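You operate a simulated robot arm through the tools that you are given. There is no shell and no other tool.

Carry out the task below with a simulated robot arm. There is one attempt and no reset: what you move stays moved.

## Task
Zero the counter, wind to 200 and play the tape from there.
Fine: switch the tape machine on for it, press the zero key once, and leave the white safe-ready toggle and the rec key alone.

Only the result counts: the job must be done as asked and must still hold three seconds after the hand-in. Knocking over, shifting, dropping, spilling or breaking anything else fails it.

## Robot
A 6-joint arm with a fingered hand, fixed in place. Base frame: the origin is at the foot of the arm, x ahead of it, y to its left, z up; the work surface is at about z = 0.81. Units: m, degrees, N and s.
With the tool pointing down near the work surface it reaches from about 0.34 to 0.74 m from the base axis. Its first joint turns from -115.0 to 115.0 degrees. Payload 4 kg.
The tool frame sits at the grasp point between the pads (the TCP): z along the fingers, y along the line on which they close. The tips reach 0.026 m beyond it. Largest opening 0.132 m; the body of the gripper starts 0.073 m behind the TCP. The gripper is a hand of 4 fingers: y runs from the thumb to the fingers, the wrist lies at [0, 0, -0.239] in the tool frame, and closing takes about 1.5 s.
Orientation is that of the tool frame in the base frame, as [roll, pitch, yaw] about the fixed x, y, z axes, in that order (R = Rz(yaw) Ry(pitch) Rx(roll)). With the fingers straight down and closing along the base's y, the tool's x points along the base's -x, its y along +y and its z along -z.

## Interface
- The arm moves only by the tool servo_tool. Its argument "rows" is a list of rows, each a list of 7 numbers: the shift along the tool's x, y, z in units of 100 mm (1.0 is 100 mm), then the turn, a rotation vector about the tool's x, y, z in units of 180 degrees (1.0 is 180 degrees), then the opening, from 0 (shut) to 1 (fully open). In form: [[tx, ty, tz, ax, ay, az, grip], ...]. A call has 1 to 20 rows; each row is the pose to reach, as a shift and turn from the pose commanded when the call began, along the tool's axes at that moment. A call with a number of a shift or a turn outside -1 to 1 is refused whole. A row lasts 0.2 s, in which the tool goes at most 0.05 m and 8.6 degrees; a call with a longer step from one row to the next is refused whole, and so is a gripper value outside its range. A pose out of reach is approached as far as the arm can. The call stops where the force on the tool passes 50 N (or 10 N more than at its start, if that is more) or the arm is blocked; 0.2 s more then pass. Each finger travels about 0.153 m/s and halts on what it meets, pressing with about 34 N; the grip force reading is that of the motor and also rises with nothing between the fingers. The clock runs only during rows and for 0.2 s after the last one: add rows that repeat a pose to give the fingers time. The reply holds the time, the measured pose of the TCP, the force on the tool along the base axes, the opening and the grip force, in the units named above and with some noise, with the torque about the TCP (base axes, N m) and any sound that the robot's microphone picked up, and new pictures: "pictures" is both (left out), scene, wrist or none.
- Cameras (640 x 400 px; columns grow to the right, rows downward): "scene" is fixed at [0.0501, 0.6512, 1.5638]; the picture's right is [-0.67, -0.75, 0.00], its down [-0.45, 0.40, -0.80] and it looks along [0.60, -0.53, -0.60] (base axes); focal length 321 px, centre (320, 200). "wrist" rides on the gripper at [0.068, 0.002, -0.097] in the tool frame; the picture's right is [-0.02, 1.00, 0.00], its down [-0.82, -0.02, -0.58] and it looks along [-0.58, -0.01, 0.82] (tool axes); focal length 270 px, centre (320, 200). There is no depth. A picture from a camera that has moved, and an enlarged one, comes with that camera's place and axes in the base frame and with its lens.
- move_column(by): slides the trunk up (or, below 0, down) by that many m; the arm rides with it, the base frame stays. It gives what a move gives, with no picture.
- grasp_type(shape): the hand has 4 fingers and takes this shape, open, in about a second: jaw (thumb against the fingers, like two jaws); tri (thumb and two fingers); tip (a fingertip pinch); poke (one finger out to press); point (the index stretched); flat (the hand flat); cup (the hand cupped); fist (a fist). The gripper value then closes the fingers along that shape, each until it touches; the sizes above hold for jaw. It gives what a move gives, with no picture.
- close_up(camera, box): a new picture of the part [left, top, right, bottom] of that camera's present view, enlarged. No time passes.
- finish_job(): hands the job in; it is judged then, once.

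Places have to be worked out from the pictures, the camera data and where the tool is seen. Open the gripper and draw the arm clear of the work before you hand the job in, unless the task says otherwise.

The tools are called after ">>>" as name(argument=value, ...) on one line, values as JSON. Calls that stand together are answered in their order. servo_tool: Moves the arm, as the interface text tells. Its arguments: {"type":"object","properties":{"rows":{"type":"array","items":{"type":"array","items":{"type":"number"}}},"pictures":{"type":"string","enum":["both","scene","wrist","none"]}},"required":["rows"]} The other tools are called the same way: move_column (by) slides the trunk up or down; grasp_type (shape) gives the hand a shape; close_up (camera, box) takes an enlarged picture of a part of a camera's view; finish_job () hands the job in.

At the start:

```text
time_s: 0.0
position: [0.5337, 0.1067, 1.0988]
ee_rot: [-180.0, 0.0, 179.9]
force: [-0.6, 0.6, 0.2]
ft_torque: [0.03, 0.0, -0.01]
gripper_width: 0.1318
grasp_force: 0.2
shape: jaw
trunk travel left (down, up): [-0.85, 0.14]
```

scene: 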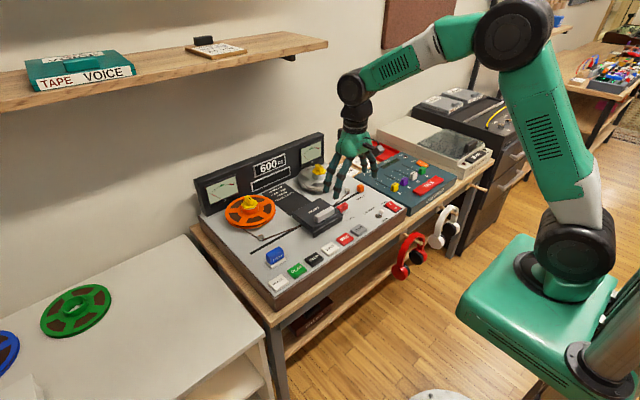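
wrist: 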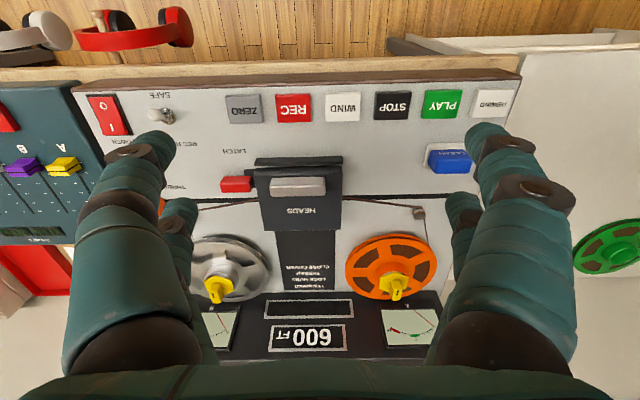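

I start by taking enlarged views of the tape machine from both cameras, to read its labels and find the controls.

>>> close_up(camera="scene", box=[180, 120, 420, 310])

>>> close_up(camera="wrist", box=[70, 70, 300, 214])

>>> close_up(camera="wrist", box=[300, 70, 530, 214])

>>> close_up(camera="wrist", box=[190, 200, 450, 362])

```text
2.11 times, centred on (300, 215) of scene
camera zoom: at [0.0501, 0.6512, 1.5638], right [-0.67, -0.75, 0.0], down [-0.45, 0.4, -0.8], along [0.6, -0.53, -0.6], focal length 677 px, centre (362, 168)
```

zoom: 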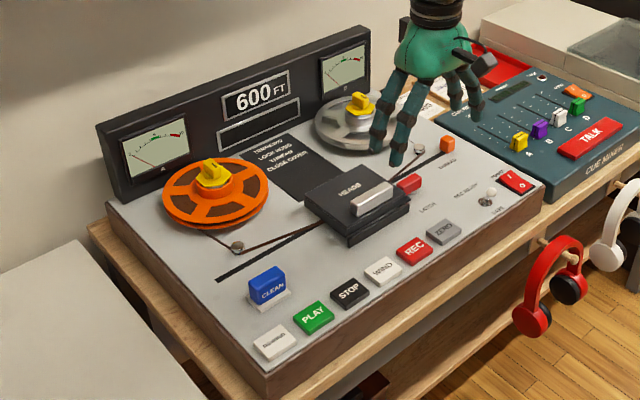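

```text
2.78 times, centred on (185, 142) of wrist
camera zoom: at [0.464, 0.1081, 1.1961], right [0.03, 1.0, 0.0], down [0.82, -0.02, 0.58], along [0.58, -0.02, -0.82], focal length 751 px, centre (695, 361)
```

zoom: 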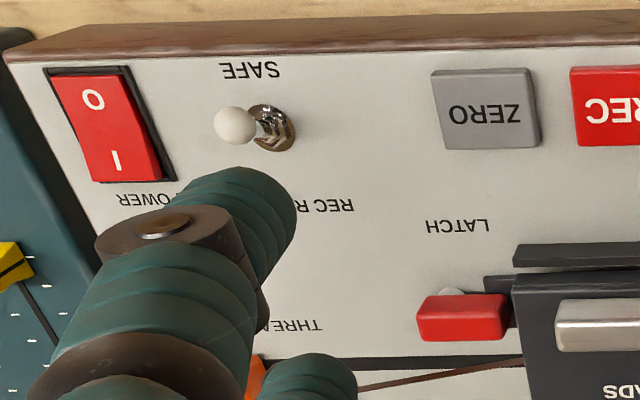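

```text
2.78 times, centred on (415, 142) of wrist
camera zoom: at [0.464, 0.1081, 1.1961], right [0.03, 1.0, 0.0], down [0.82, -0.02, 0.58], along [0.58, -0.02, -0.82], focal length 751 px, centre (56, 361)
```

zoom: 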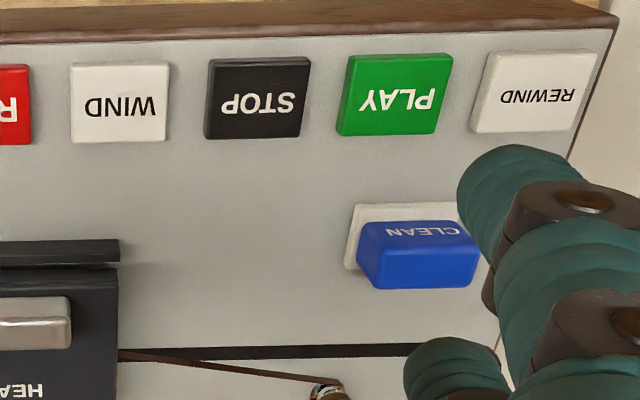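

```text
2.46 times, centred on (320, 281) of wrist
camera zoom: at [0.464, 0.1081, 1.1961], right [0.03, 1.0, 0.0], down [0.82, -0.02, 0.58], along [0.58, -0.02, -0.82], focal length 665 px, centre (320, 1)
```

zoom: 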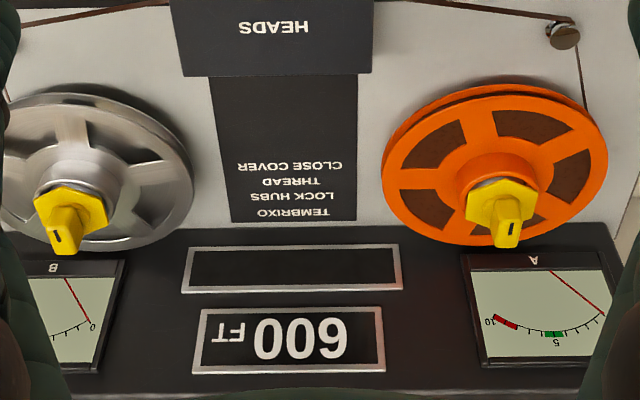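

The keys look to lie along x≈0.574 at z≈0.82: ZERO y≈0.00, REC 0.07, WIND 0.134, STOP 0.20, PLAY 0.27 and REWIND 0.33. The POWER rocker is near (0.578, -0.19). I shape the hand to poke while it is still high above everything.

>>> grasp_type(shape="poke")

>>> servo_tool(rows=[[0, 0, 0, 0, 0, 0, 1]], pictures="both")

```text
time_s: 0.9
position: [0.5337, 0.1044, 1.1]
ee_rot: [180.0, -0.1, 179.8]
force: [0.2, 0.3, 0.2]
ft_torque: [-0.01, 0.01, -0.01]
gripper_width: 0.0001
grasp_force: 0.2
shape: poke
trunk travel left (down, up): [-0.85, 0.14]
```

```text
time_s: 1.3
position: [0.5334, 0.1063, 1.0998]
ee_rot: [-179.9, 0.0, 179.9]
force: [-0.5, -0.8, -0.6]
ft_torque: [0.01, 0.02, -0.02]
gripper_width: 0.0
grasp_force: 0.1
shape: poke
trunk travel left (down, up): [-0.85, 0.14]
camera wrist: at [0.464, 0.1081, 1.1961], right [0.03, 1.0, 0.0], down [0.82, -0.02, 0.58], along [0.58, -0.02, -0.82], focal length 270 px, centre (320, 200)
```

scene: 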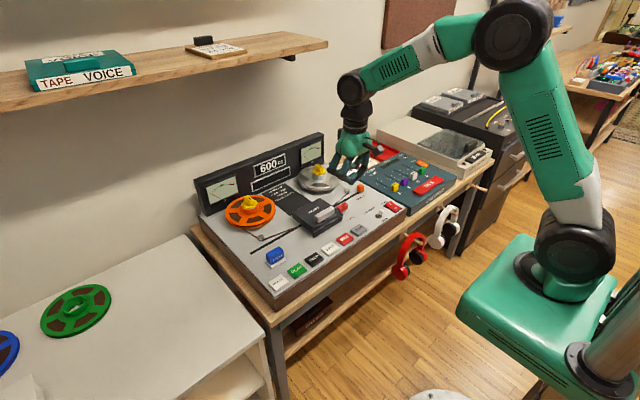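
wrist: 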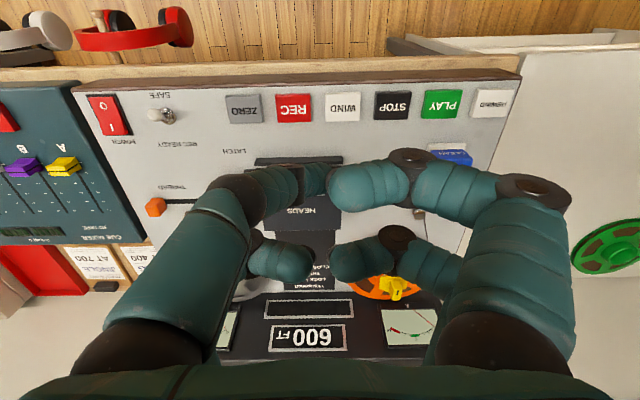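

The hand has closed into a poke shape, and there are cards beside the mixer. I zoom in on the cards, the hand and the shelf.

>>> close_up(camera="wrist", box=[40, 190, 240, 315])

>>> close_up(camera="wrist", box=[160, 120, 480, 320])

>>> close_up(camera="scene", box=[260, 100, 440, 240])

>>> close_up(camera="scene", box=[180, 25, 260, 75])

>>> close_up(camera="scene", box=[300, 130, 410, 200])

```text
3.20 times, centred on (140, 252) of wrist
camera zoom: at [0.464, 0.1081, 1.1961], right [0.03, 1.0, 0.0], down [0.82, -0.02, 0.58], along [0.58, -0.02, -0.82], focal length 865 px, centre (896, 32)
```

zoom: 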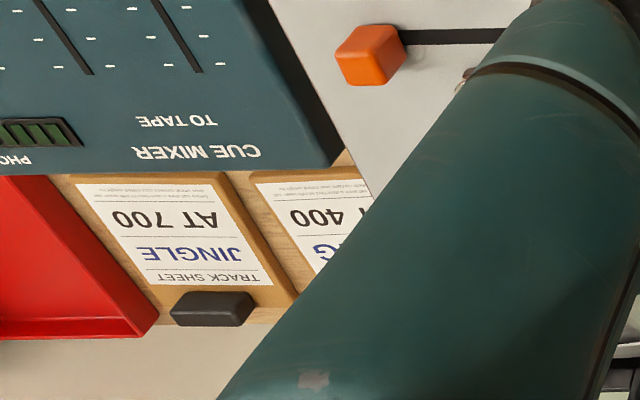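

```text
2.00 times, centred on (320, 220) of wrist
camera zoom: at [0.464, 0.1081, 1.1961], right [0.03, 1.0, 0.0], down [0.82, -0.02, 0.58], along [0.58, -0.02, -0.82], focal length 541 px, centre (320, 160)
```

zoom: 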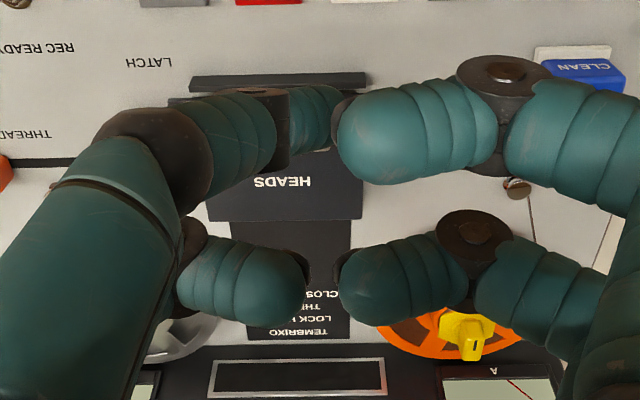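

```text
2.86 times, centred on (350, 170) of scene
camera zoom: at [0.0501, 0.6512, 1.5638], right [-0.67, -0.75, 0.0], down [-0.45, 0.4, -0.8], along [0.6, -0.53, -0.6], focal length 918 px, centre (234, 286)
```

zoom: 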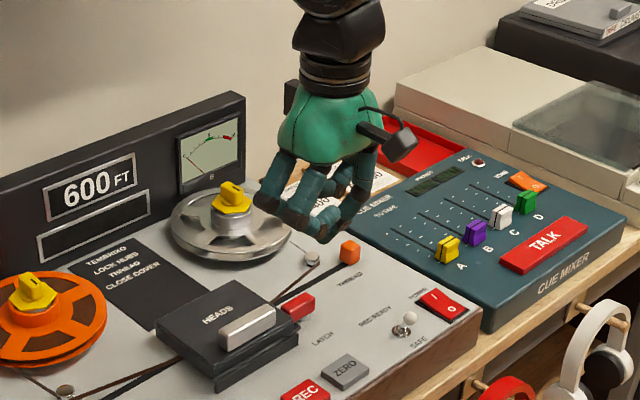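

```text
8.00 times, centred on (220, 50) of scene
camera zoom: at [0.0501, 0.6512, 1.5638], right [-0.67, -0.75, 0.0], down [-0.45, 0.4, -0.8], along [0.6, -0.53, -0.6], focal length 2571 px, centre (1120, 1400)
```

zoom: 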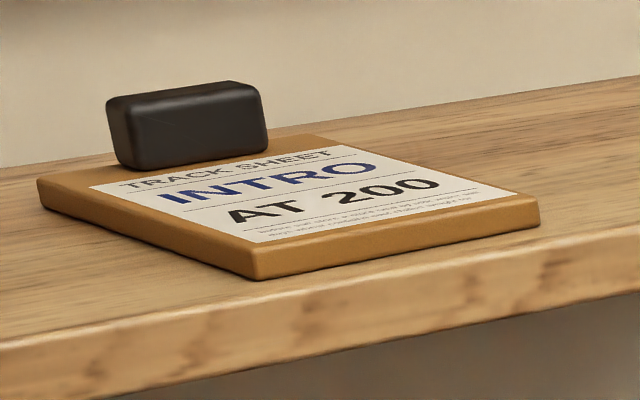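

```text
5.71 times, centred on (355, 165) of scene
camera zoom: at [0.0501, 0.6512, 1.5638], right [-0.67, -0.75, 0.0], down [-0.45, 0.4, -0.8], along [0.6, -0.53, -0.6], focal length 1837 px, centre (120, 400)
```

zoom: 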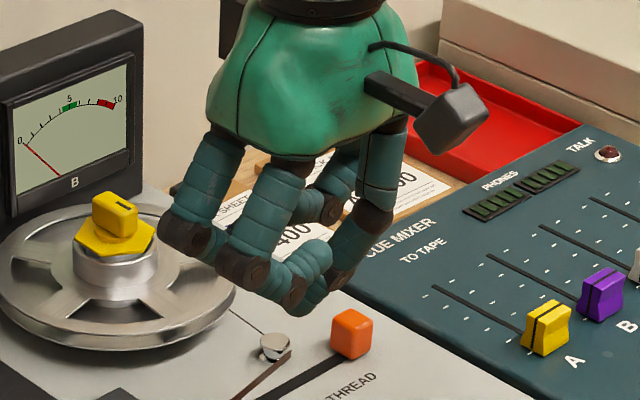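

The poke shape is hard to read with the value at 1, so I close it to 0 to see how the fingers change.

>>> servo_tool(rows=[[0, 0, 0, 0, 0, 0, 0], [0, 0, 0, 0, 0, 0, 0], [0, 0, 0, 0, 0, 0, 0], [0, 0, 0, 0, 0, 0, 0], [0, 0, 0, 0, 0, 0, 0], [0, 0, 0, 0, 0, 0, 0]], pictures="both")

>>> close_up(camera="scene", box=[300, 130, 410, 200])

```text
time_s: 2.7
position: [0.5331, 0.1048, 1.0999]
ee_rot: [-180.0, 0.1, 179.9]
force: [0.0, 0.1, 0.1]
ft_torque: [-0.01, -0.01, -0.01]
gripper_width: 0.0
grasp_force: 34.4
shape: jaw
trunk travel left (down, up): [-0.85, 0.14]
camera wrist: at [0.464, 0.1081, 1.1961], right [0.03, 1.0, 0.0], down [0.82, -0.02, 0.58], along [0.58, -0.02, -0.82], focal length 270 px, centre (320, 200)
```

scene: 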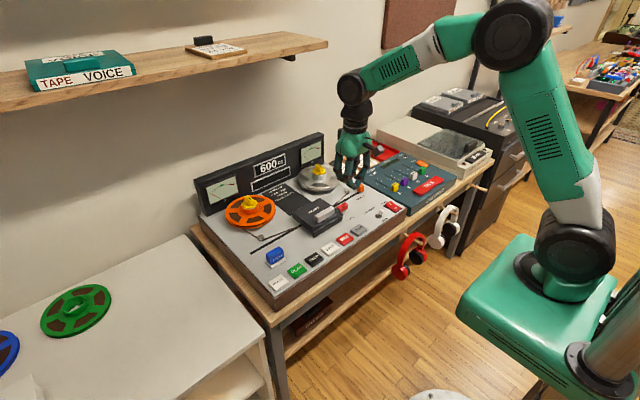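
wrist: 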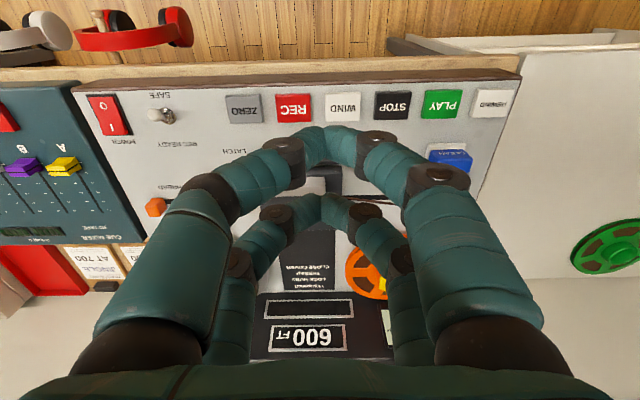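

```text
5.71 times, centred on (355, 165) of scene
camera zoom: at [0.0501, 0.6512, 1.5638], right [-0.67, -0.75, 0.0], down [-0.45, 0.4, -0.8], along [0.6, -0.53, -0.6], focal length 1837 px, centre (120, 400)
```

zoom: 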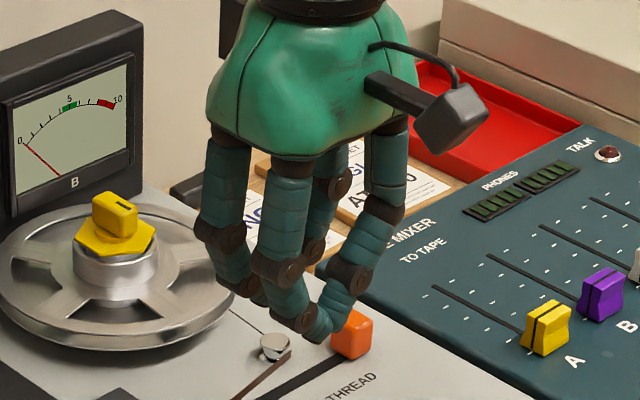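

The gripper value has taken the hand back to jaw. I set poke again and inspect it without sending a row.

>>> grasp_type(shape="poke")

>>> close_up(camera="scene", box=[300, 130, 410, 200])

>>> close_up(camera="wrist", box=[0, 0, 640, 400])

```text
time_s: 3.6
position: [0.5339, 0.1058, 1.0998]
ee_rot: [180.0, 0.0, 179.9]
force: [-0.6, -0.5, 0.3]
ft_torque: [-0.02, 0.0, 0.03]
gripper_width: 0.0001
grasp_force: 0.1
shape: poke
trunk travel left (down, up): [-0.85, 0.14]
```

```text
5.71 times, centred on (355, 165) of scene
camera zoom: at [0.0501, 0.6512, 1.5638], right [-0.67, -0.75, 0.0], down [-0.45, 0.4, -0.8], along [0.6, -0.53, -0.6], focal length 1837 px, centre (120, 400)
```

zoom: 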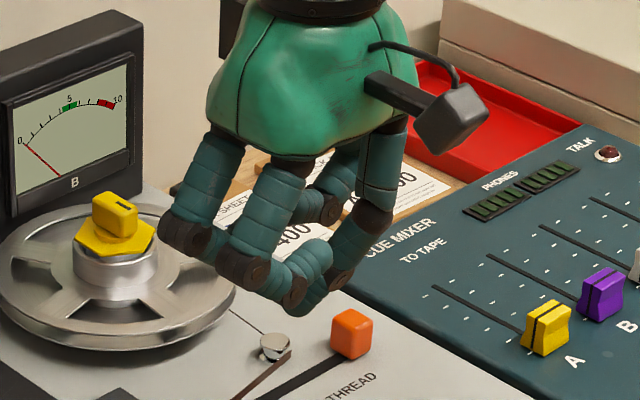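

```text
1.00 times, centred on (320, 200) of wrist (not enlarged: the box is as wide or as high as the picture)
camera zoom: at [0.464, 0.1081, 1.1961], right [0.03, 1.0, 0.0], down [0.82, -0.02, 0.58], along [0.58, -0.02, -0.82], focal length 270 px, centre (320, 200)
```

zoom: 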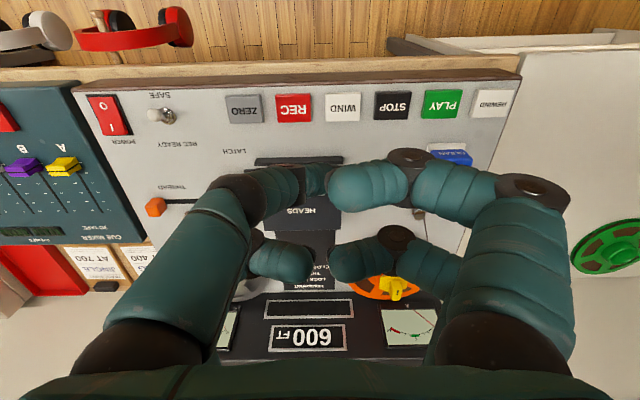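

Poke leaves the thumb tip close to the curled fingers. I compare it with point.

>>> grasp_type(shape="point")

>>> close_up(camera="scene", box=[300, 130, 410, 200])

>>> close_up(camera="wrist", box=[0, 0, 640, 400])

```text
time_s: 4.5
position: [0.5338, 0.1053, 1.0994]
ee_rot: [179.9, 0.0, 179.9]
force: [-0.3, -0.3, 0.6]
ft_torque: [0.01, -0.03, -0.02]
gripper_width: 0.0002
grasp_force: 0.1
shape: point
trunk travel left (down, up): [-0.85, 0.14]
```

```text
5.71 times, centred on (355, 165) of scene
camera zoom: at [0.0501, 0.6512, 1.5638], right [-0.67, -0.75, 0.0], down [-0.45, 0.4, -0.8], along [0.6, -0.53, -0.6], focal length 1837 px, centre (120, 400)
```

zoom: 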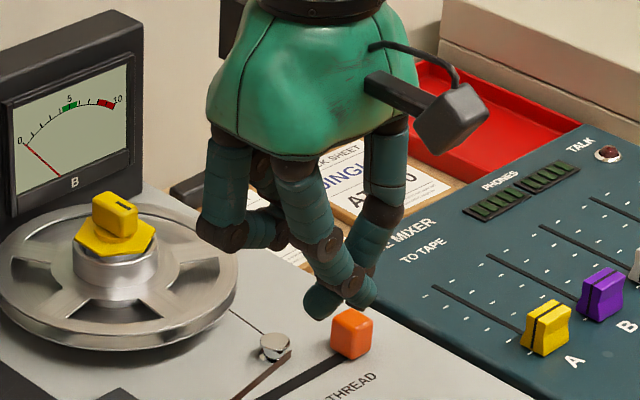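

```text
1.00 times, centred on (320, 200) of wrist (not enlarged: the box is as wide or as high as the picture)
camera zoom: at [0.464, 0.1081, 1.1961], right [0.03, 1.0, 0.0], down [0.82, -0.02, 0.58], along [0.58, -0.02, -0.82], focal length 270 px, centre (320, 200)
```

zoom: 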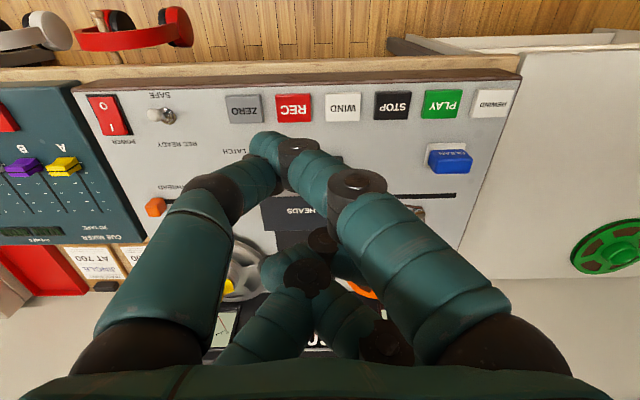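

Point leaves the thumb as low as the index, so it isn't a clean tip either. I try the tip pinch and look at it.

>>> grasp_type(shape="tip")

>>> close_up(camera="scene", box=[300, 130, 410, 200])

>>> close_up(camera="wrist", box=[0, 0, 640, 400])

```text
time_s: 5.4
position: [0.5339, 0.1052, 1.1008]
ee_rot: [-179.9, 0.0, 179.9]
force: [-0.3, 0.6, 0.3]
ft_torque: [0.0, 0.02, 0.02]
gripper_width: 0.132
grasp_force: 0.0
shape: tip
trunk travel left (down, up): [-0.85, 0.14]
```

```text
5.71 times, centred on (355, 165) of scene
camera zoom: at [0.0501, 0.6512, 1.5638], right [-0.67, -0.75, 0.0], down [-0.45, 0.4, -0.8], along [0.6, -0.53, -0.6], focal length 1837 px, centre (120, 400)
```

zoom: 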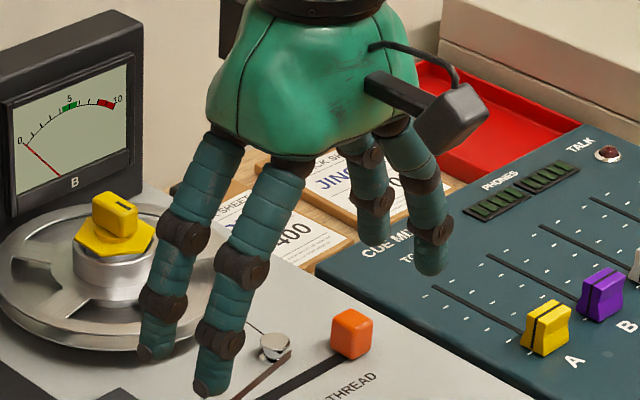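

```text
1.00 times, centred on (320, 200) of wrist (not enlarged: the box is as wide or as high as the picture)
camera zoom: at [0.4641, 0.1081, 1.1961], right [0.03, 1.0, 0.0], down [0.82, -0.02, 0.58], along [0.58, -0.02, -0.82], focal length 270 px, centre (320, 200)
```

zoom: 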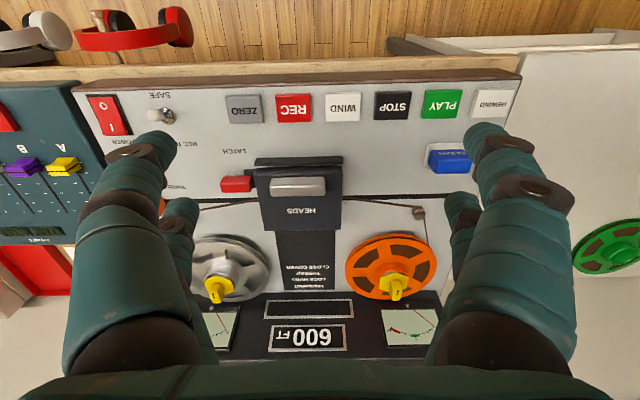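

Opened, tip looks the same as jaw. I close it to see the resulting fingertip.

>>> servo_tool(rows=[[0, 0, 0, 0, 0, 0, 0], [0, 0, 0, 0, 0, 0, 0], [0, 0, 0, 0, 0, 0, 0], [0, 0, 0, 0, 0, 0, 0], [0, 0, 0, 0, 0, 0, 0], [0, 0, 0, 0, 0, 0, 0], [0, 0, 0, 0, 0, 0, 0], [0, 0, 0, 0, 0, 0, 0]], pictures="wrist")

>>> close_up(camera="scene", box=[300, 130, 410, 200])

```text
time_s: 7.2
position: [0.534, 0.1048, 1.1003]
ee_rot: [180.0, 0.0, 179.9]
force: [-0.4, 0.0, -0.2]
ft_torque: [-0.01, -0.04, 0.01]
gripper_width: 0.0002
grasp_force: 34.0
shape: tip
trunk travel left (down, up): [-0.85, 0.14]
camera wrist: at [0.464, 0.1081, 1.1961], right [0.03, 1.0, 0.0], down [0.82, -0.02, 0.58], along [0.58, -0.02, -0.82], focal length 270 px, centre (320, 200)
```

wrist: 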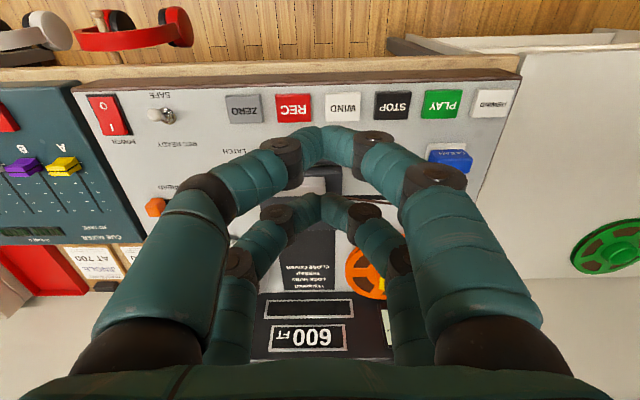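

```text
5.71 times, centred on (355, 165) of scene
camera zoom: at [0.0501, 0.6512, 1.5638], right [-0.67, -0.75, 0.0], down [-0.45, 0.4, -0.8], along [0.6, -0.53, -0.6], focal length 1837 px, centre (120, 400)
```

zoom: 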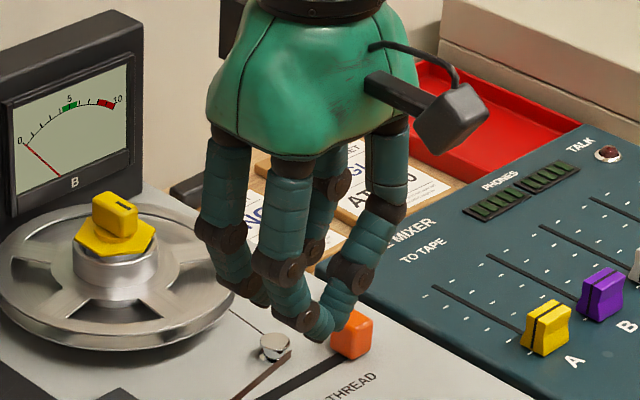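

Tip and jaw give the same closed fingertip cluster, so I will press with closed jaws. Before moving, I check the hubs, head cover, thread slider and power rocker closely.

>>> close_up(camera="scene", box=[215, 180, 285, 225])

>>> close_up(camera="scene", box=[290, 155, 350, 195])

>>> close_up(camera="scene", box=[280, 180, 370, 240])

>>> close_up(camera="scene", box=[340, 185, 410, 230])

>>> close_up(camera="wrist", box=[80, 85, 180, 150])

>>> close_up(camera="scene", box=[225, 190, 325, 260])

```text
8.89 times, centred on (250, 202) of scene
camera zoom: at [0.0501, 0.6512, 1.5638], right [-0.67, -0.75, 0.0], down [-0.45, 0.4, -0.8], along [0.6, -0.53, -0.6], focal length 2857 px, centre (942, 178)
```

zoom: 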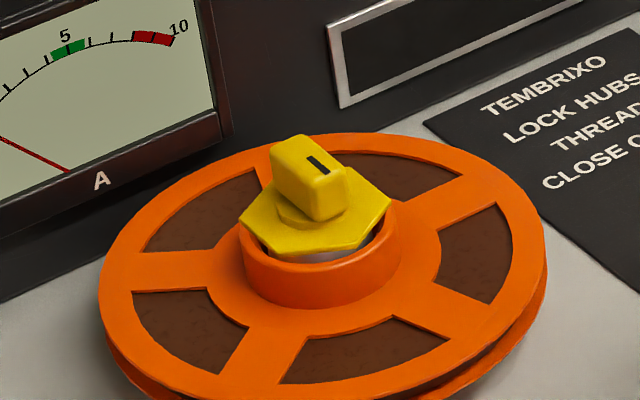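

```text
10.00 times, centred on (320, 175) of scene
camera zoom: at [0.0501, 0.6512, 1.5638], right [-0.67, -0.75, 0.0], down [-0.45, 0.4, -0.8], along [0.6, -0.53, -0.6], focal length 3214 px, centre (320, 450)
```

zoom: 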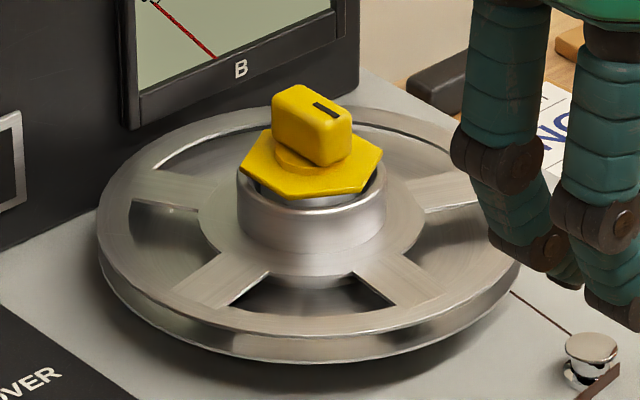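

```text
6.67 times, centred on (325, 210) of scene
camera zoom: at [0.0501, 0.6512, 1.5638], right [-0.67, -0.75, 0.0], down [-0.45, 0.4, -0.8], along [0.6, -0.53, -0.6], focal length 2143 px, centre (287, 133)
```

zoom: 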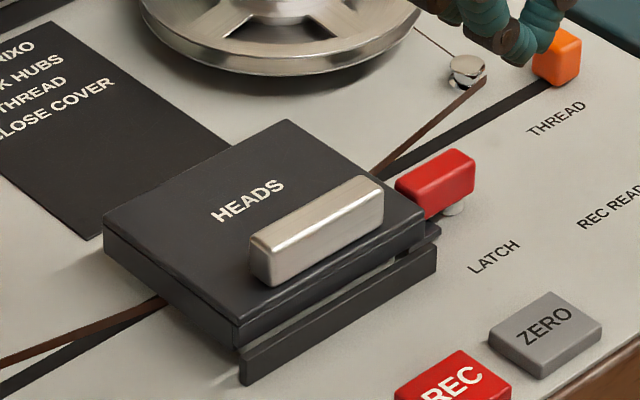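

```text
8.89 times, centred on (375, 208) of scene
camera zoom: at [0.0501, 0.6512, 1.5638], right [-0.67, -0.75, 0.0], down [-0.45, 0.4, -0.8], along [0.6, -0.53, -0.6], focal length 2857 px, centre (-169, 133)
```

zoom: 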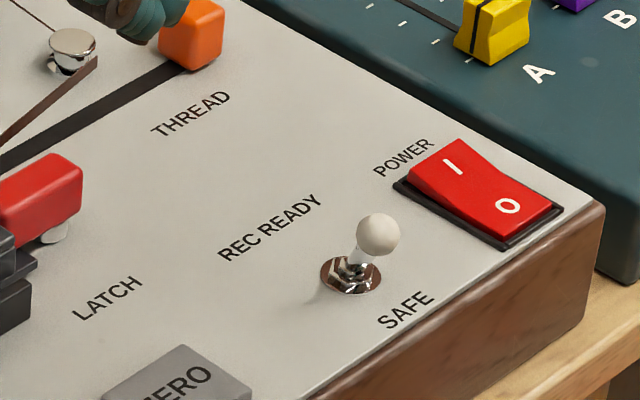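

```text
6.15 times, centred on (130, 118) of wrist
camera zoom: at [0.464, 0.1081, 1.1961], right [0.03, 1.0, 0.0], down [0.82, -0.02, 0.58], along [0.58, -0.02, -0.82], focal length 1663 px, centre (1489, 708)
```

zoom: 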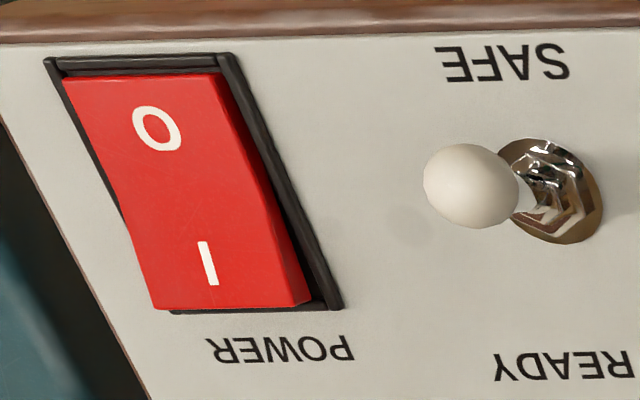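

```text
5.71 times, centred on (275, 225) of scene
camera zoom: at [0.0501, 0.6512, 1.5638], right [-0.67, -0.75, 0.0], down [-0.45, 0.4, -0.8], along [0.6, -0.53, -0.6], focal length 1837 px, centre (577, 57)
```

zoom: 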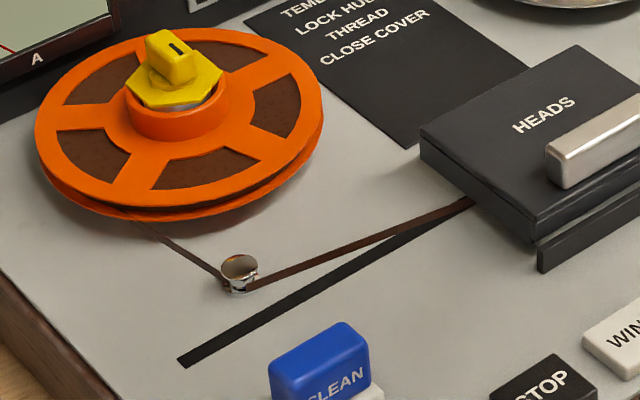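

The tape is already threaded, the cover looks shut and both hub knobs match. The rocker's O end is down, so the machine is off and I need to press the I end near (0.60, -0.188). I start moving the closed hand toward it at a safe height.

>>> servo_tool(rows=[[-0.1, -0.25, 0, 0, 0, 0, 0], [-0.2, -0.5, 0, 0, 0, 0, 0], [-0.3, -0.75, 0, 0, 0, 0, 0], [-0.34, -1.0, 0, 0, 0, 0, 0]], pictures="none")

>>> servo_tool(rows=[[-0.1, -0.25, 0.1, 0, 0, 0, 0], [-0.2, -0.5, 0.2, 0, 0, 0, 0], [-0.3, -0.75, 0.3, 0, 0, 0, 0], [-0.34, -0.98, 0.4, 0, 0, 0, 0]], pictures="none")

>>> servo_tool(rows=[[0, -0.25, 0.2, 0, 0, 0, 0], [0, -0.5, 0.4, 0, 0, 0, 0], [0, -0.75, 0.6, 0, 0, 0, 0], [0, -0.95, 0.8, 0, 0, 0, 0]], pictures="both")

```text
time_s: 8.2
position: [0.5675, 0.0037, 1.0991]
ee_rot: [-180.0, 0.0, 180.0]
force: [-0.2, -0.7, -0.7]
ft_torque: [0.01, 0.03, -0.02]
gripper_width: 0.0003
grasp_force: 34.7
shape: tip
trunk travel left (down, up): [-0.85, 0.14]
```

```text
time_s: 9.2
position: [0.6008, -0.0936, 1.0618]
ee_rot: [-180.0, 0.0, 179.9]
force: [-0.7, 0.8, -0.4]
ft_torque: [0.02, -0.03, 0.01]
gripper_width: 0.0
grasp_force: 34.5
shape: tip
trunk travel left (down, up): [-0.85, 0.14]
```

```text
time_s: 10.2
position: [0.6029, -0.1886, 0.9778]
ee_rot: [-180.0, 0.0, 180.0]
force: [0.0, -0.1, -0.1]
ft_torque: [0.01, -0.03, 0.01]
gripper_width: 0.0
grasp_force: 33.9
shape: tip
trunk travel left (down, up): [-0.85, 0.14]
camera wrist: at [0.5327, -0.1862, 1.0748], right [0.03, 1.0, 0.0], down [0.82, -0.02, 0.58], along [0.58, -0.01, -0.82], focal length 270 px, centre (320, 200)
```

scene: 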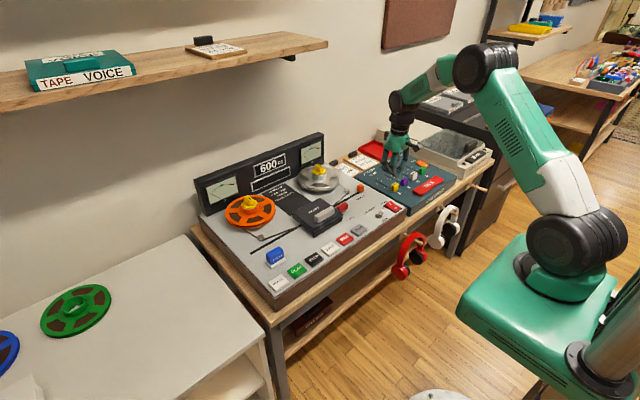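
wrist: 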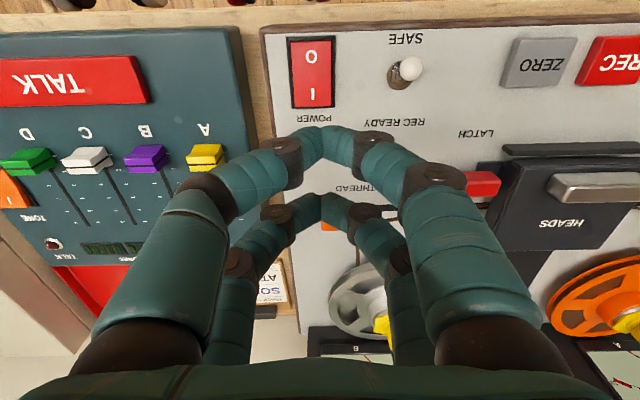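

I see the rocker directly under the hand, with its I end near (0.600, -0.192, 0.83). The toggle ball is about 7 cm away at y≈-0.12. I descend to just above the rocker and then go slowly.

>>> servo_tool(rows=[[0.01, -0.03, 0.25, 0, 0, 0, 0], [0.01, -0.03, 0.5, 0, 0, 0, 0], [0.01, -0.03, 0.75, 0, 0, 0, 0], [0.01, -0.03, 0.9, 0, 0, 0, 0]], pictures="both")

>>> close_up(camera="scene", box=[340, 155, 440, 225])

```text
time_s: 11.2
position: [0.6012, -0.1889, 0.8891]
ee_rot: [-180.0, 0.0, 180.0]
force: [0.5, -0.1, 0.5]
ft_torque: [-0.01, -0.03, 0.02]
gripper_width: 0.0
grasp_force: 34.4
shape: tip
trunk travel left (down, up): [-0.85, 0.14]
camera wrist: at [0.531, -0.1874, 0.9863], right [0.03, 1.0, 0.0], down [0.82, -0.02, 0.58], along [0.58, -0.02, -0.82], focal length 270 px, centre (320, 200)
```

scene: 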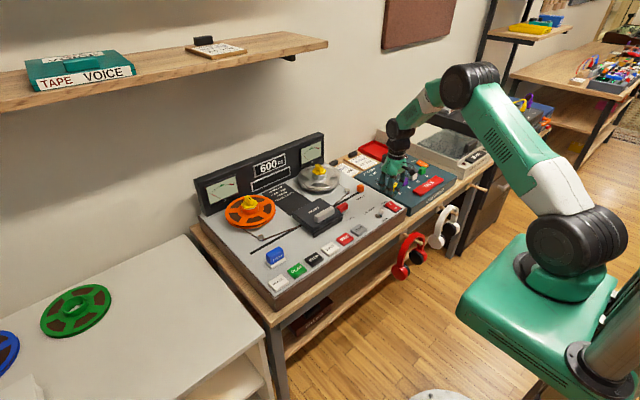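
wrist: 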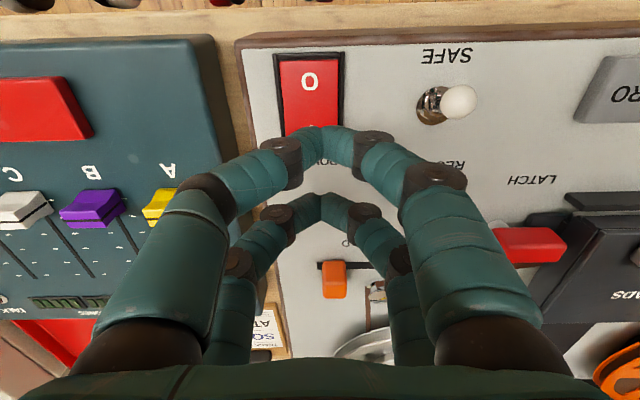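

```text
5.71 times, centred on (390, 190) of scene
camera zoom: at [0.0501, 0.6512, 1.5638], right [-0.67, -0.75, 0.0], down [-0.45, 0.4, -0.8], along [0.6, -0.53, -0.6], focal length 1837 px, centre (-80, 257)
```

zoom: 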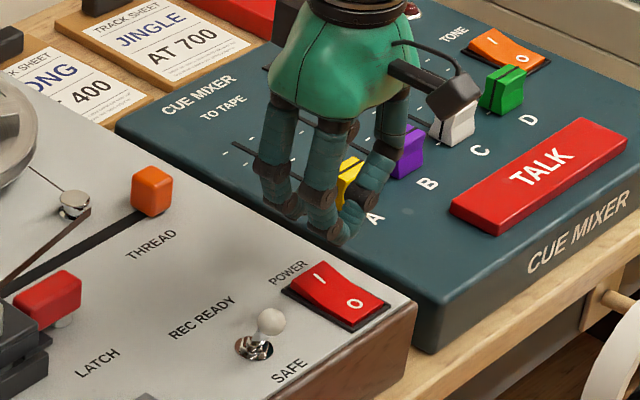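

Both tips are about 3 cm above the rocker, and the visible front pair sits about 16 mm nearer the base than the TCP. I shift 6 mm outward so every contact lands on the I side, then press down slowly while watching the force.

>>> servo_tool(rows=[[-0.06, -0.02, 0.05, 0, 0, 0, 0], [-0.06, -0.02, 0.12, 0, 0, 0, 0], [-0.06, -0.02, 0.18, 0, 0, 0, 0], [-0.06, -0.02, 0.22, 0, 0, 0, 0], [-0.06, -0.02, 0.26, 0, 0, 0, 0], [-0.06, -0.02, 0.29, 0, 0, 0, 0], [-0.06, -0.02, 0.32, 0, 0, 0, 0]], pictures="both")

>>> close_up(camera="scene", box=[340, 155, 440, 225])

```text
time_s: 12.8
position: [0.6055, -0.1926, 0.8567]
ee_rot: [180.0, 0.0, 179.9]
force: [-0.7, 0.0, -0.1]
ft_torque: [0.02, -0.01, 0.04]
gripper_width: 0.0
grasp_force: 33.9
shape: tip
trunk travel left (down, up): [-0.85, 0.14]
camera wrist: at [0.5367, -0.1901, 0.9535], right [0.03, 1.0, 0.0], down [0.82, -0.02, 0.58], along [0.58, -0.02, -0.82], focal length 270 px, centre (320, 200)
```

scene: 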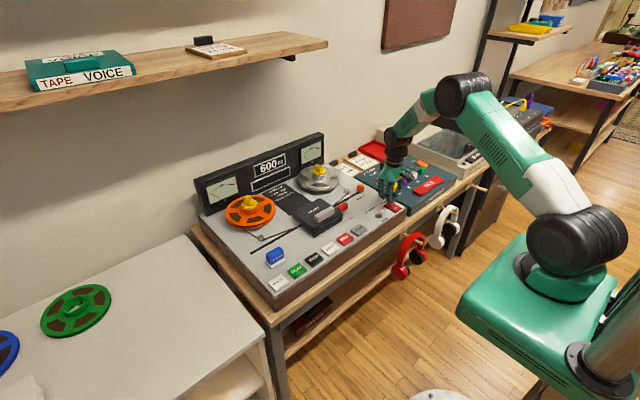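
wrist: 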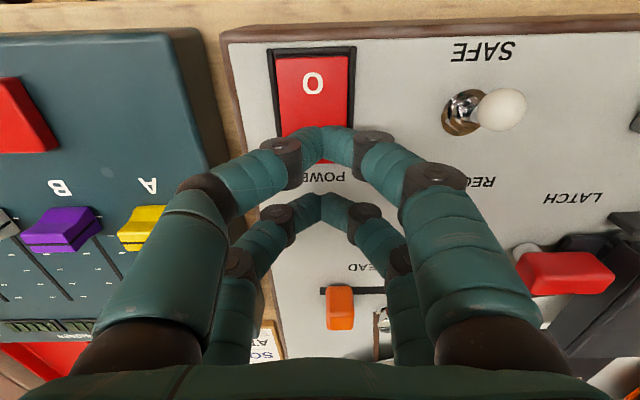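

```text
5.71 times, centred on (390, 190) of scene
camera zoom: at [0.0501, 0.6512, 1.5638], right [-0.67, -0.75, 0.0], down [-0.45, 0.4, -0.8], along [0.6, -0.53, -0.6], focal length 1837 px, centre (-80, 257)
```

zoom: 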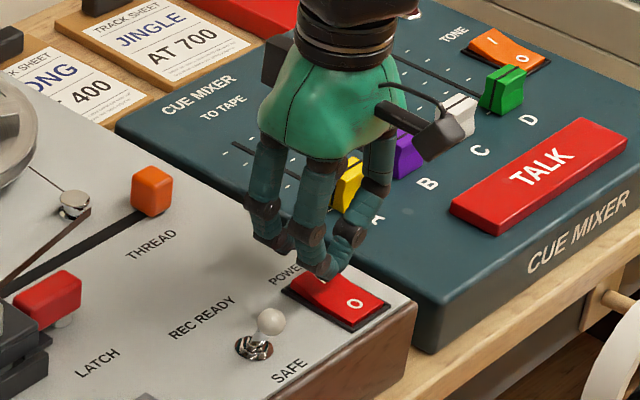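

The tips are right at the raised I end with no force yet. I press down in 2–3 mm steps.

>>> servo_tool(rows=[[0, 0, 0.03, 0, 0, 0, 0], [0, 0, 0.05, 0, 0, 0, 0], [0, 0, 0.07, 0, 0, 0, 0], [0, 0, 0.09, 0, 0, 0, 0], [0, 0, 0.11, 0, 0, 0, 0]], pictures="both")

>>> close_up(camera="scene", box=[340, 155, 440, 225])

```text
time_s: 14.0
position: [0.607, -0.1926, 0.8484]
ee_rot: [180.0, 0.0, 179.9]
force: [-0.1, -0.4, 0.8]
ft_torque: [0.02, 0.02, -0.01]
gripper_width: 0.0001
grasp_force: 34.1
shape: tip
trunk travel left (down, up): [-0.85, 0.14]
camera wrist: at [0.5373, -0.1901, 0.943], right [0.03, 1.0, 0.0], down [0.82, -0.02, 0.58], along [0.58, -0.02, -0.82], focal length 270 px, centre (320, 200)
```

scene: 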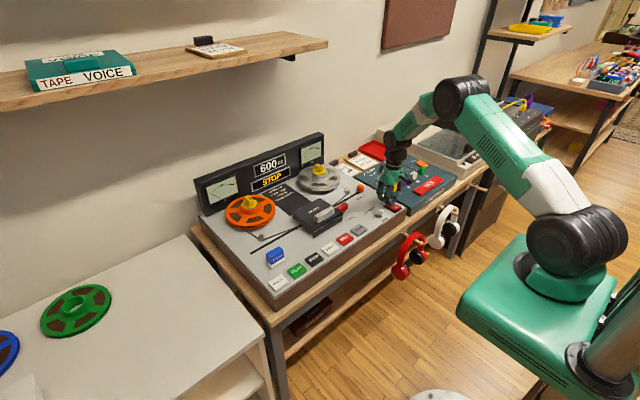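
wrist: 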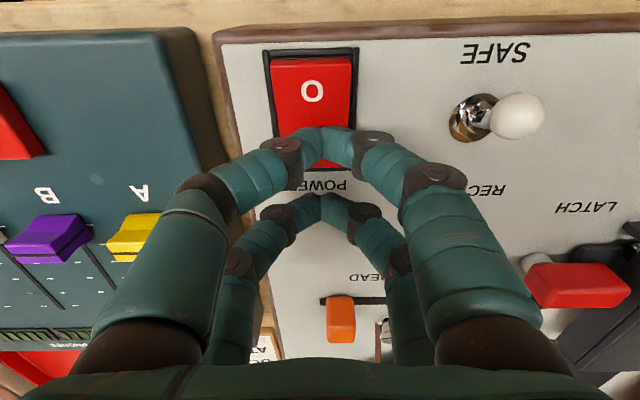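

```text
5.71 times, centred on (390, 190) of scene
camera zoom: at [0.0501, 0.6512, 1.5638], right [-0.67, -0.75, 0.0], down [-0.45, 0.4, -0.8], along [0.6, -0.53, -0.6], focal length 1837 px, centre (-80, 257)
```

zoom: 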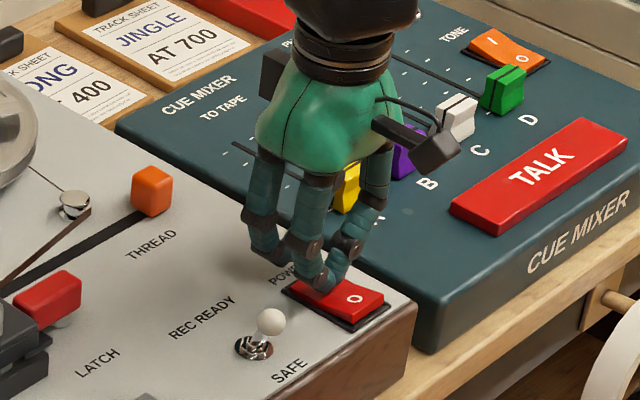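

The lower display has lit and the rocker has flipped, so the machine is on. I lift straight up and then read the display.

>>> servo_tool(rows=[[0, 0, -0.1, 0, 0, 0, 0], [0, 0, -0.3, 0, 0, 0, 0], [0, 0, -0.6, 0, 0, 0, 0], [0, 0, -0.9, 0, 0, 0, 0]], pictures="both")

>>> close_up(camera="scene", box=[225, 140, 345, 215])

>>> close_up(camera="scene", box=[340, 185, 410, 230])

```text
time_s: 15.0
position: [0.6054, -0.1938, 0.9367]
ee_rot: [-180.0, 0.0, 180.0]
force: [0.0, -0.5, -0.1]
ft_torque: [-0.05, -0.04, -0.01]
gripper_width: 0.0003
grasp_force: 33.5
shape: tip
trunk travel left (down, up): [-0.85, 0.14]
camera wrist: at [0.5367, -0.1909, 1.033], right [0.03, 1.0, 0.0], down [0.82, -0.02, 0.58], along [0.58, -0.02, -0.82], focal length 270 px, centre (320, 200)
```

scene: 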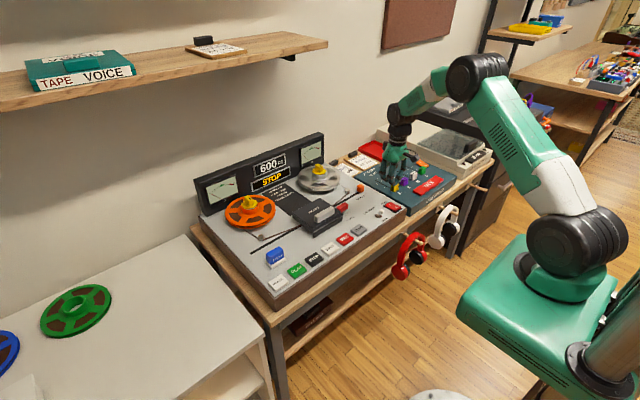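
wrist: 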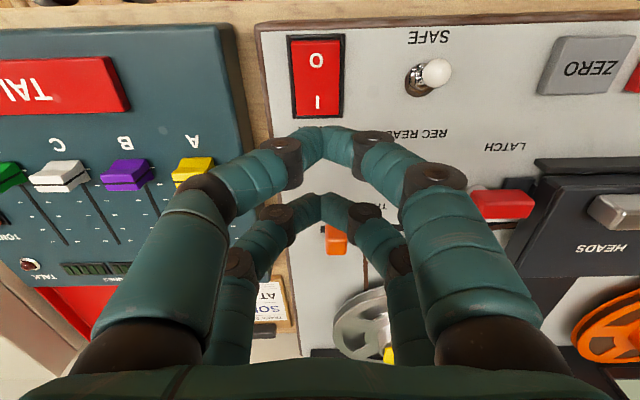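

```text
5.33 times, centred on (285, 178) of scene
camera zoom: at [0.0501, 0.6512, 1.5638], right [-0.67, -0.75, 0.0], down [-0.45, 0.4, -0.8], along [0.6, -0.53, -0.6], focal length 1714 px, centre (507, 320)
```

zoom: 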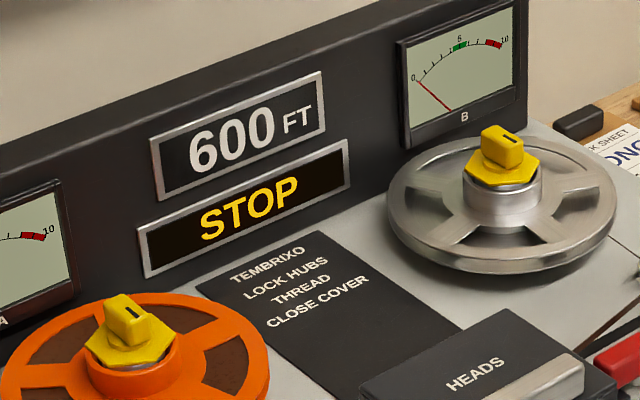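

```text
8.89 times, centred on (375, 208) of scene
camera zoom: at [0.0501, 0.6512, 1.5638], right [-0.67, -0.75, 0.0], down [-0.45, 0.4, -0.8], along [0.6, -0.53, -0.6], focal length 2857 px, centre (-169, 133)
```

zoom: 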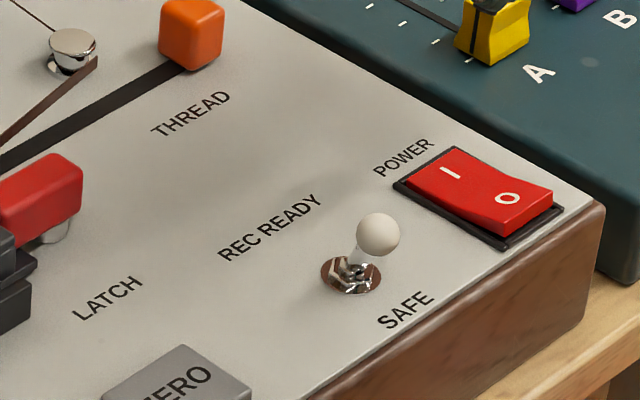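

The display reads "600 FT" above "STOP", and the toggle has not moved. Next I go at a safe height to above the ZERO key at (0.574, 0.000).

>>> servo_tool(rows=[[0.05, 0.2, -0.2, 0, 0, 0, 0], [0.15, 0.5, -0.3, 0, 0, 0, 0], [0.25, 0.8, -0.3, 0, 0, 0, 0], [0.327, 0.97, -0.3, 0, 0, 0, 0]], pictures="none")

>>> servo_tool(rows=[[0, 0.3, 0, 0, 0, 0, 0], [0, 0.6, 0, 0, 0, 0, 0], [0, 0.9, 0.1, 0, 0, 0, 0], [0, 0.955, 0.3, 0, 0, 0, 0]], pictures="both")

```text
time_s: 16.0
position: [0.5725, -0.0952, 0.9662]
ee_rot: [180.0, 0.0, 179.9]
force: [-0.2, 0.0, 0.0]
ft_torque: [-0.03, 0.04, 0.0]
gripper_width: 0.0
grasp_force: 33.7
shape: tip
trunk travel left (down, up): [-0.85, 0.14]
```

```text
time_s: 17.0
position: [0.5742, 0.0016, 0.9358]
ee_rot: [-179.9, 0.0, 179.9]
force: [-0.3, 0.4, 0.4]
ft_torque: [-0.04, 0.0, 0.02]
gripper_width: 0.0
grasp_force: 33.9
shape: tip
trunk travel left (down, up): [-0.85, 0.14]
camera wrist: at [0.5044, 0.0044, 1.0331], right [0.03, 1.0, 0.0], down [0.82, -0.02, 0.58], along [0.58, -0.02, -0.82], focal length 270 px, centre (320, 200)
```

scene: 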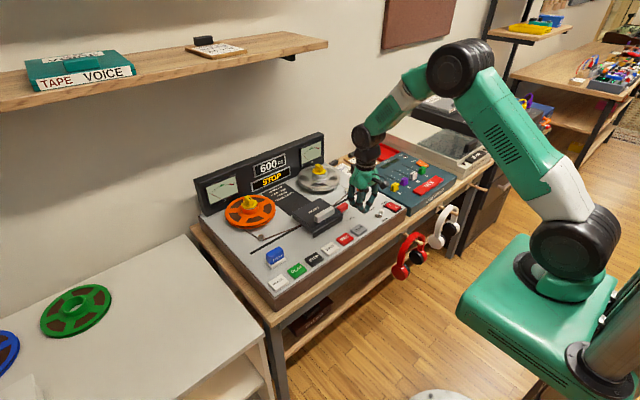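
wrist: 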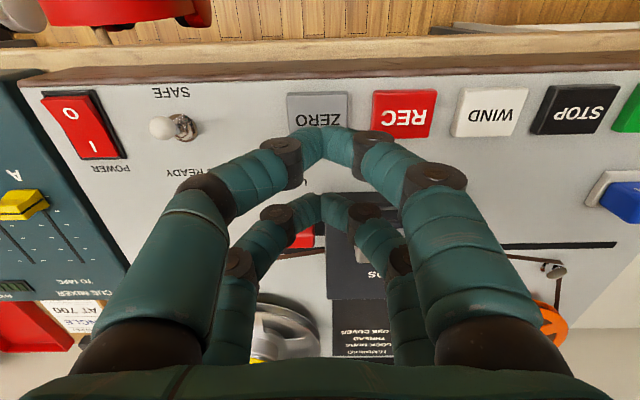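

The ZERO key is centred under the hand. I descend to just above it and then press in small steps.

>>> servo_tool(rows=[[0, 0, 0.25, 0, 0, 0, 0], [0, 0, 0.5, 0, 0, 0, 0], [0, 0, 0.68, 0, 0, 0, 0], [0, 0, 0.75, 0, 0, 0, 0]], pictures="both")

>>> close_up(camera="scene", box=[310, 180, 410, 250])

```text
time_s: 18.0
position: [0.5729, -0.0003, 0.8611]
ee_rot: [-180.0, 0.0, 180.0]
force: [-0.4, 0.0, -0.7]
ft_torque: [-0.02, -0.01, 0.0]
gripper_width: 0.0
grasp_force: 34.0
shape: tip
trunk travel left (down, up): [-0.85, 0.14]
camera wrist: at [0.5039, 0.0026, 0.9568], right [0.03, 1.0, 0.0], down [0.82, -0.02, 0.58], along [0.58, -0.02, -0.82], focal length 270 px, centre (320, 200)
```

scene: 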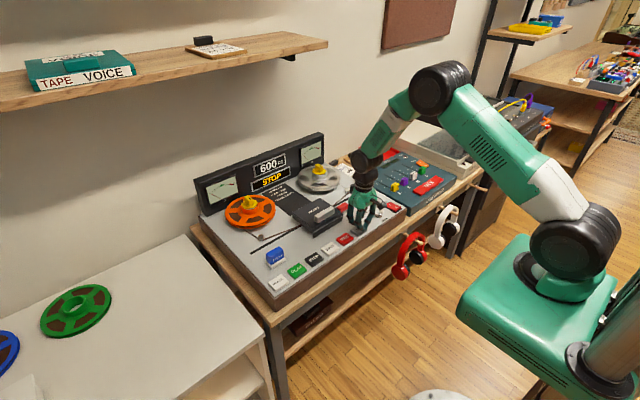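
wrist: 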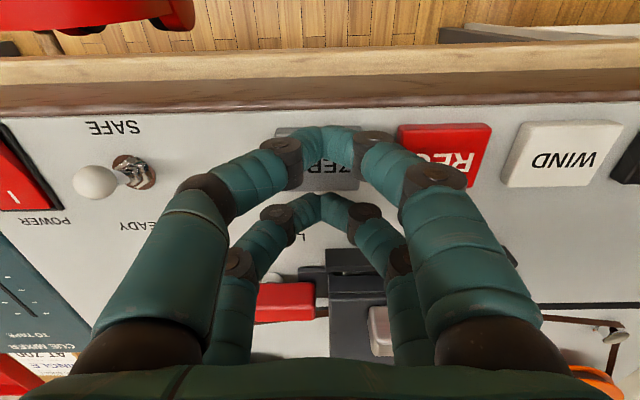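

```text
5.71 times, centred on (360, 215) of scene
camera zoom: at [0.0501, 0.6512, 1.5638], right [-0.67, -0.75, 0.0], down [-0.45, 0.4, -0.8], along [0.6, -0.53, -0.6], focal length 1837 px, centre (91, 114)
```

zoom: 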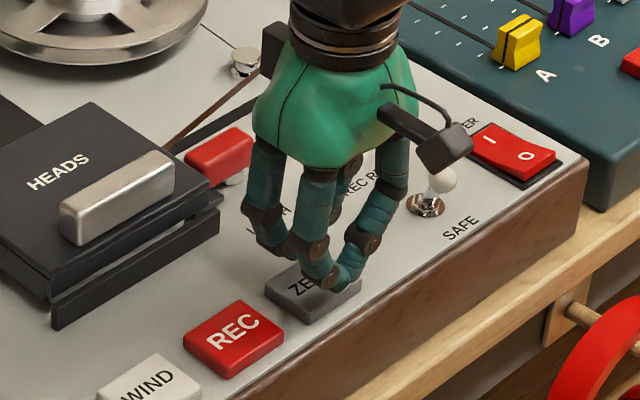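

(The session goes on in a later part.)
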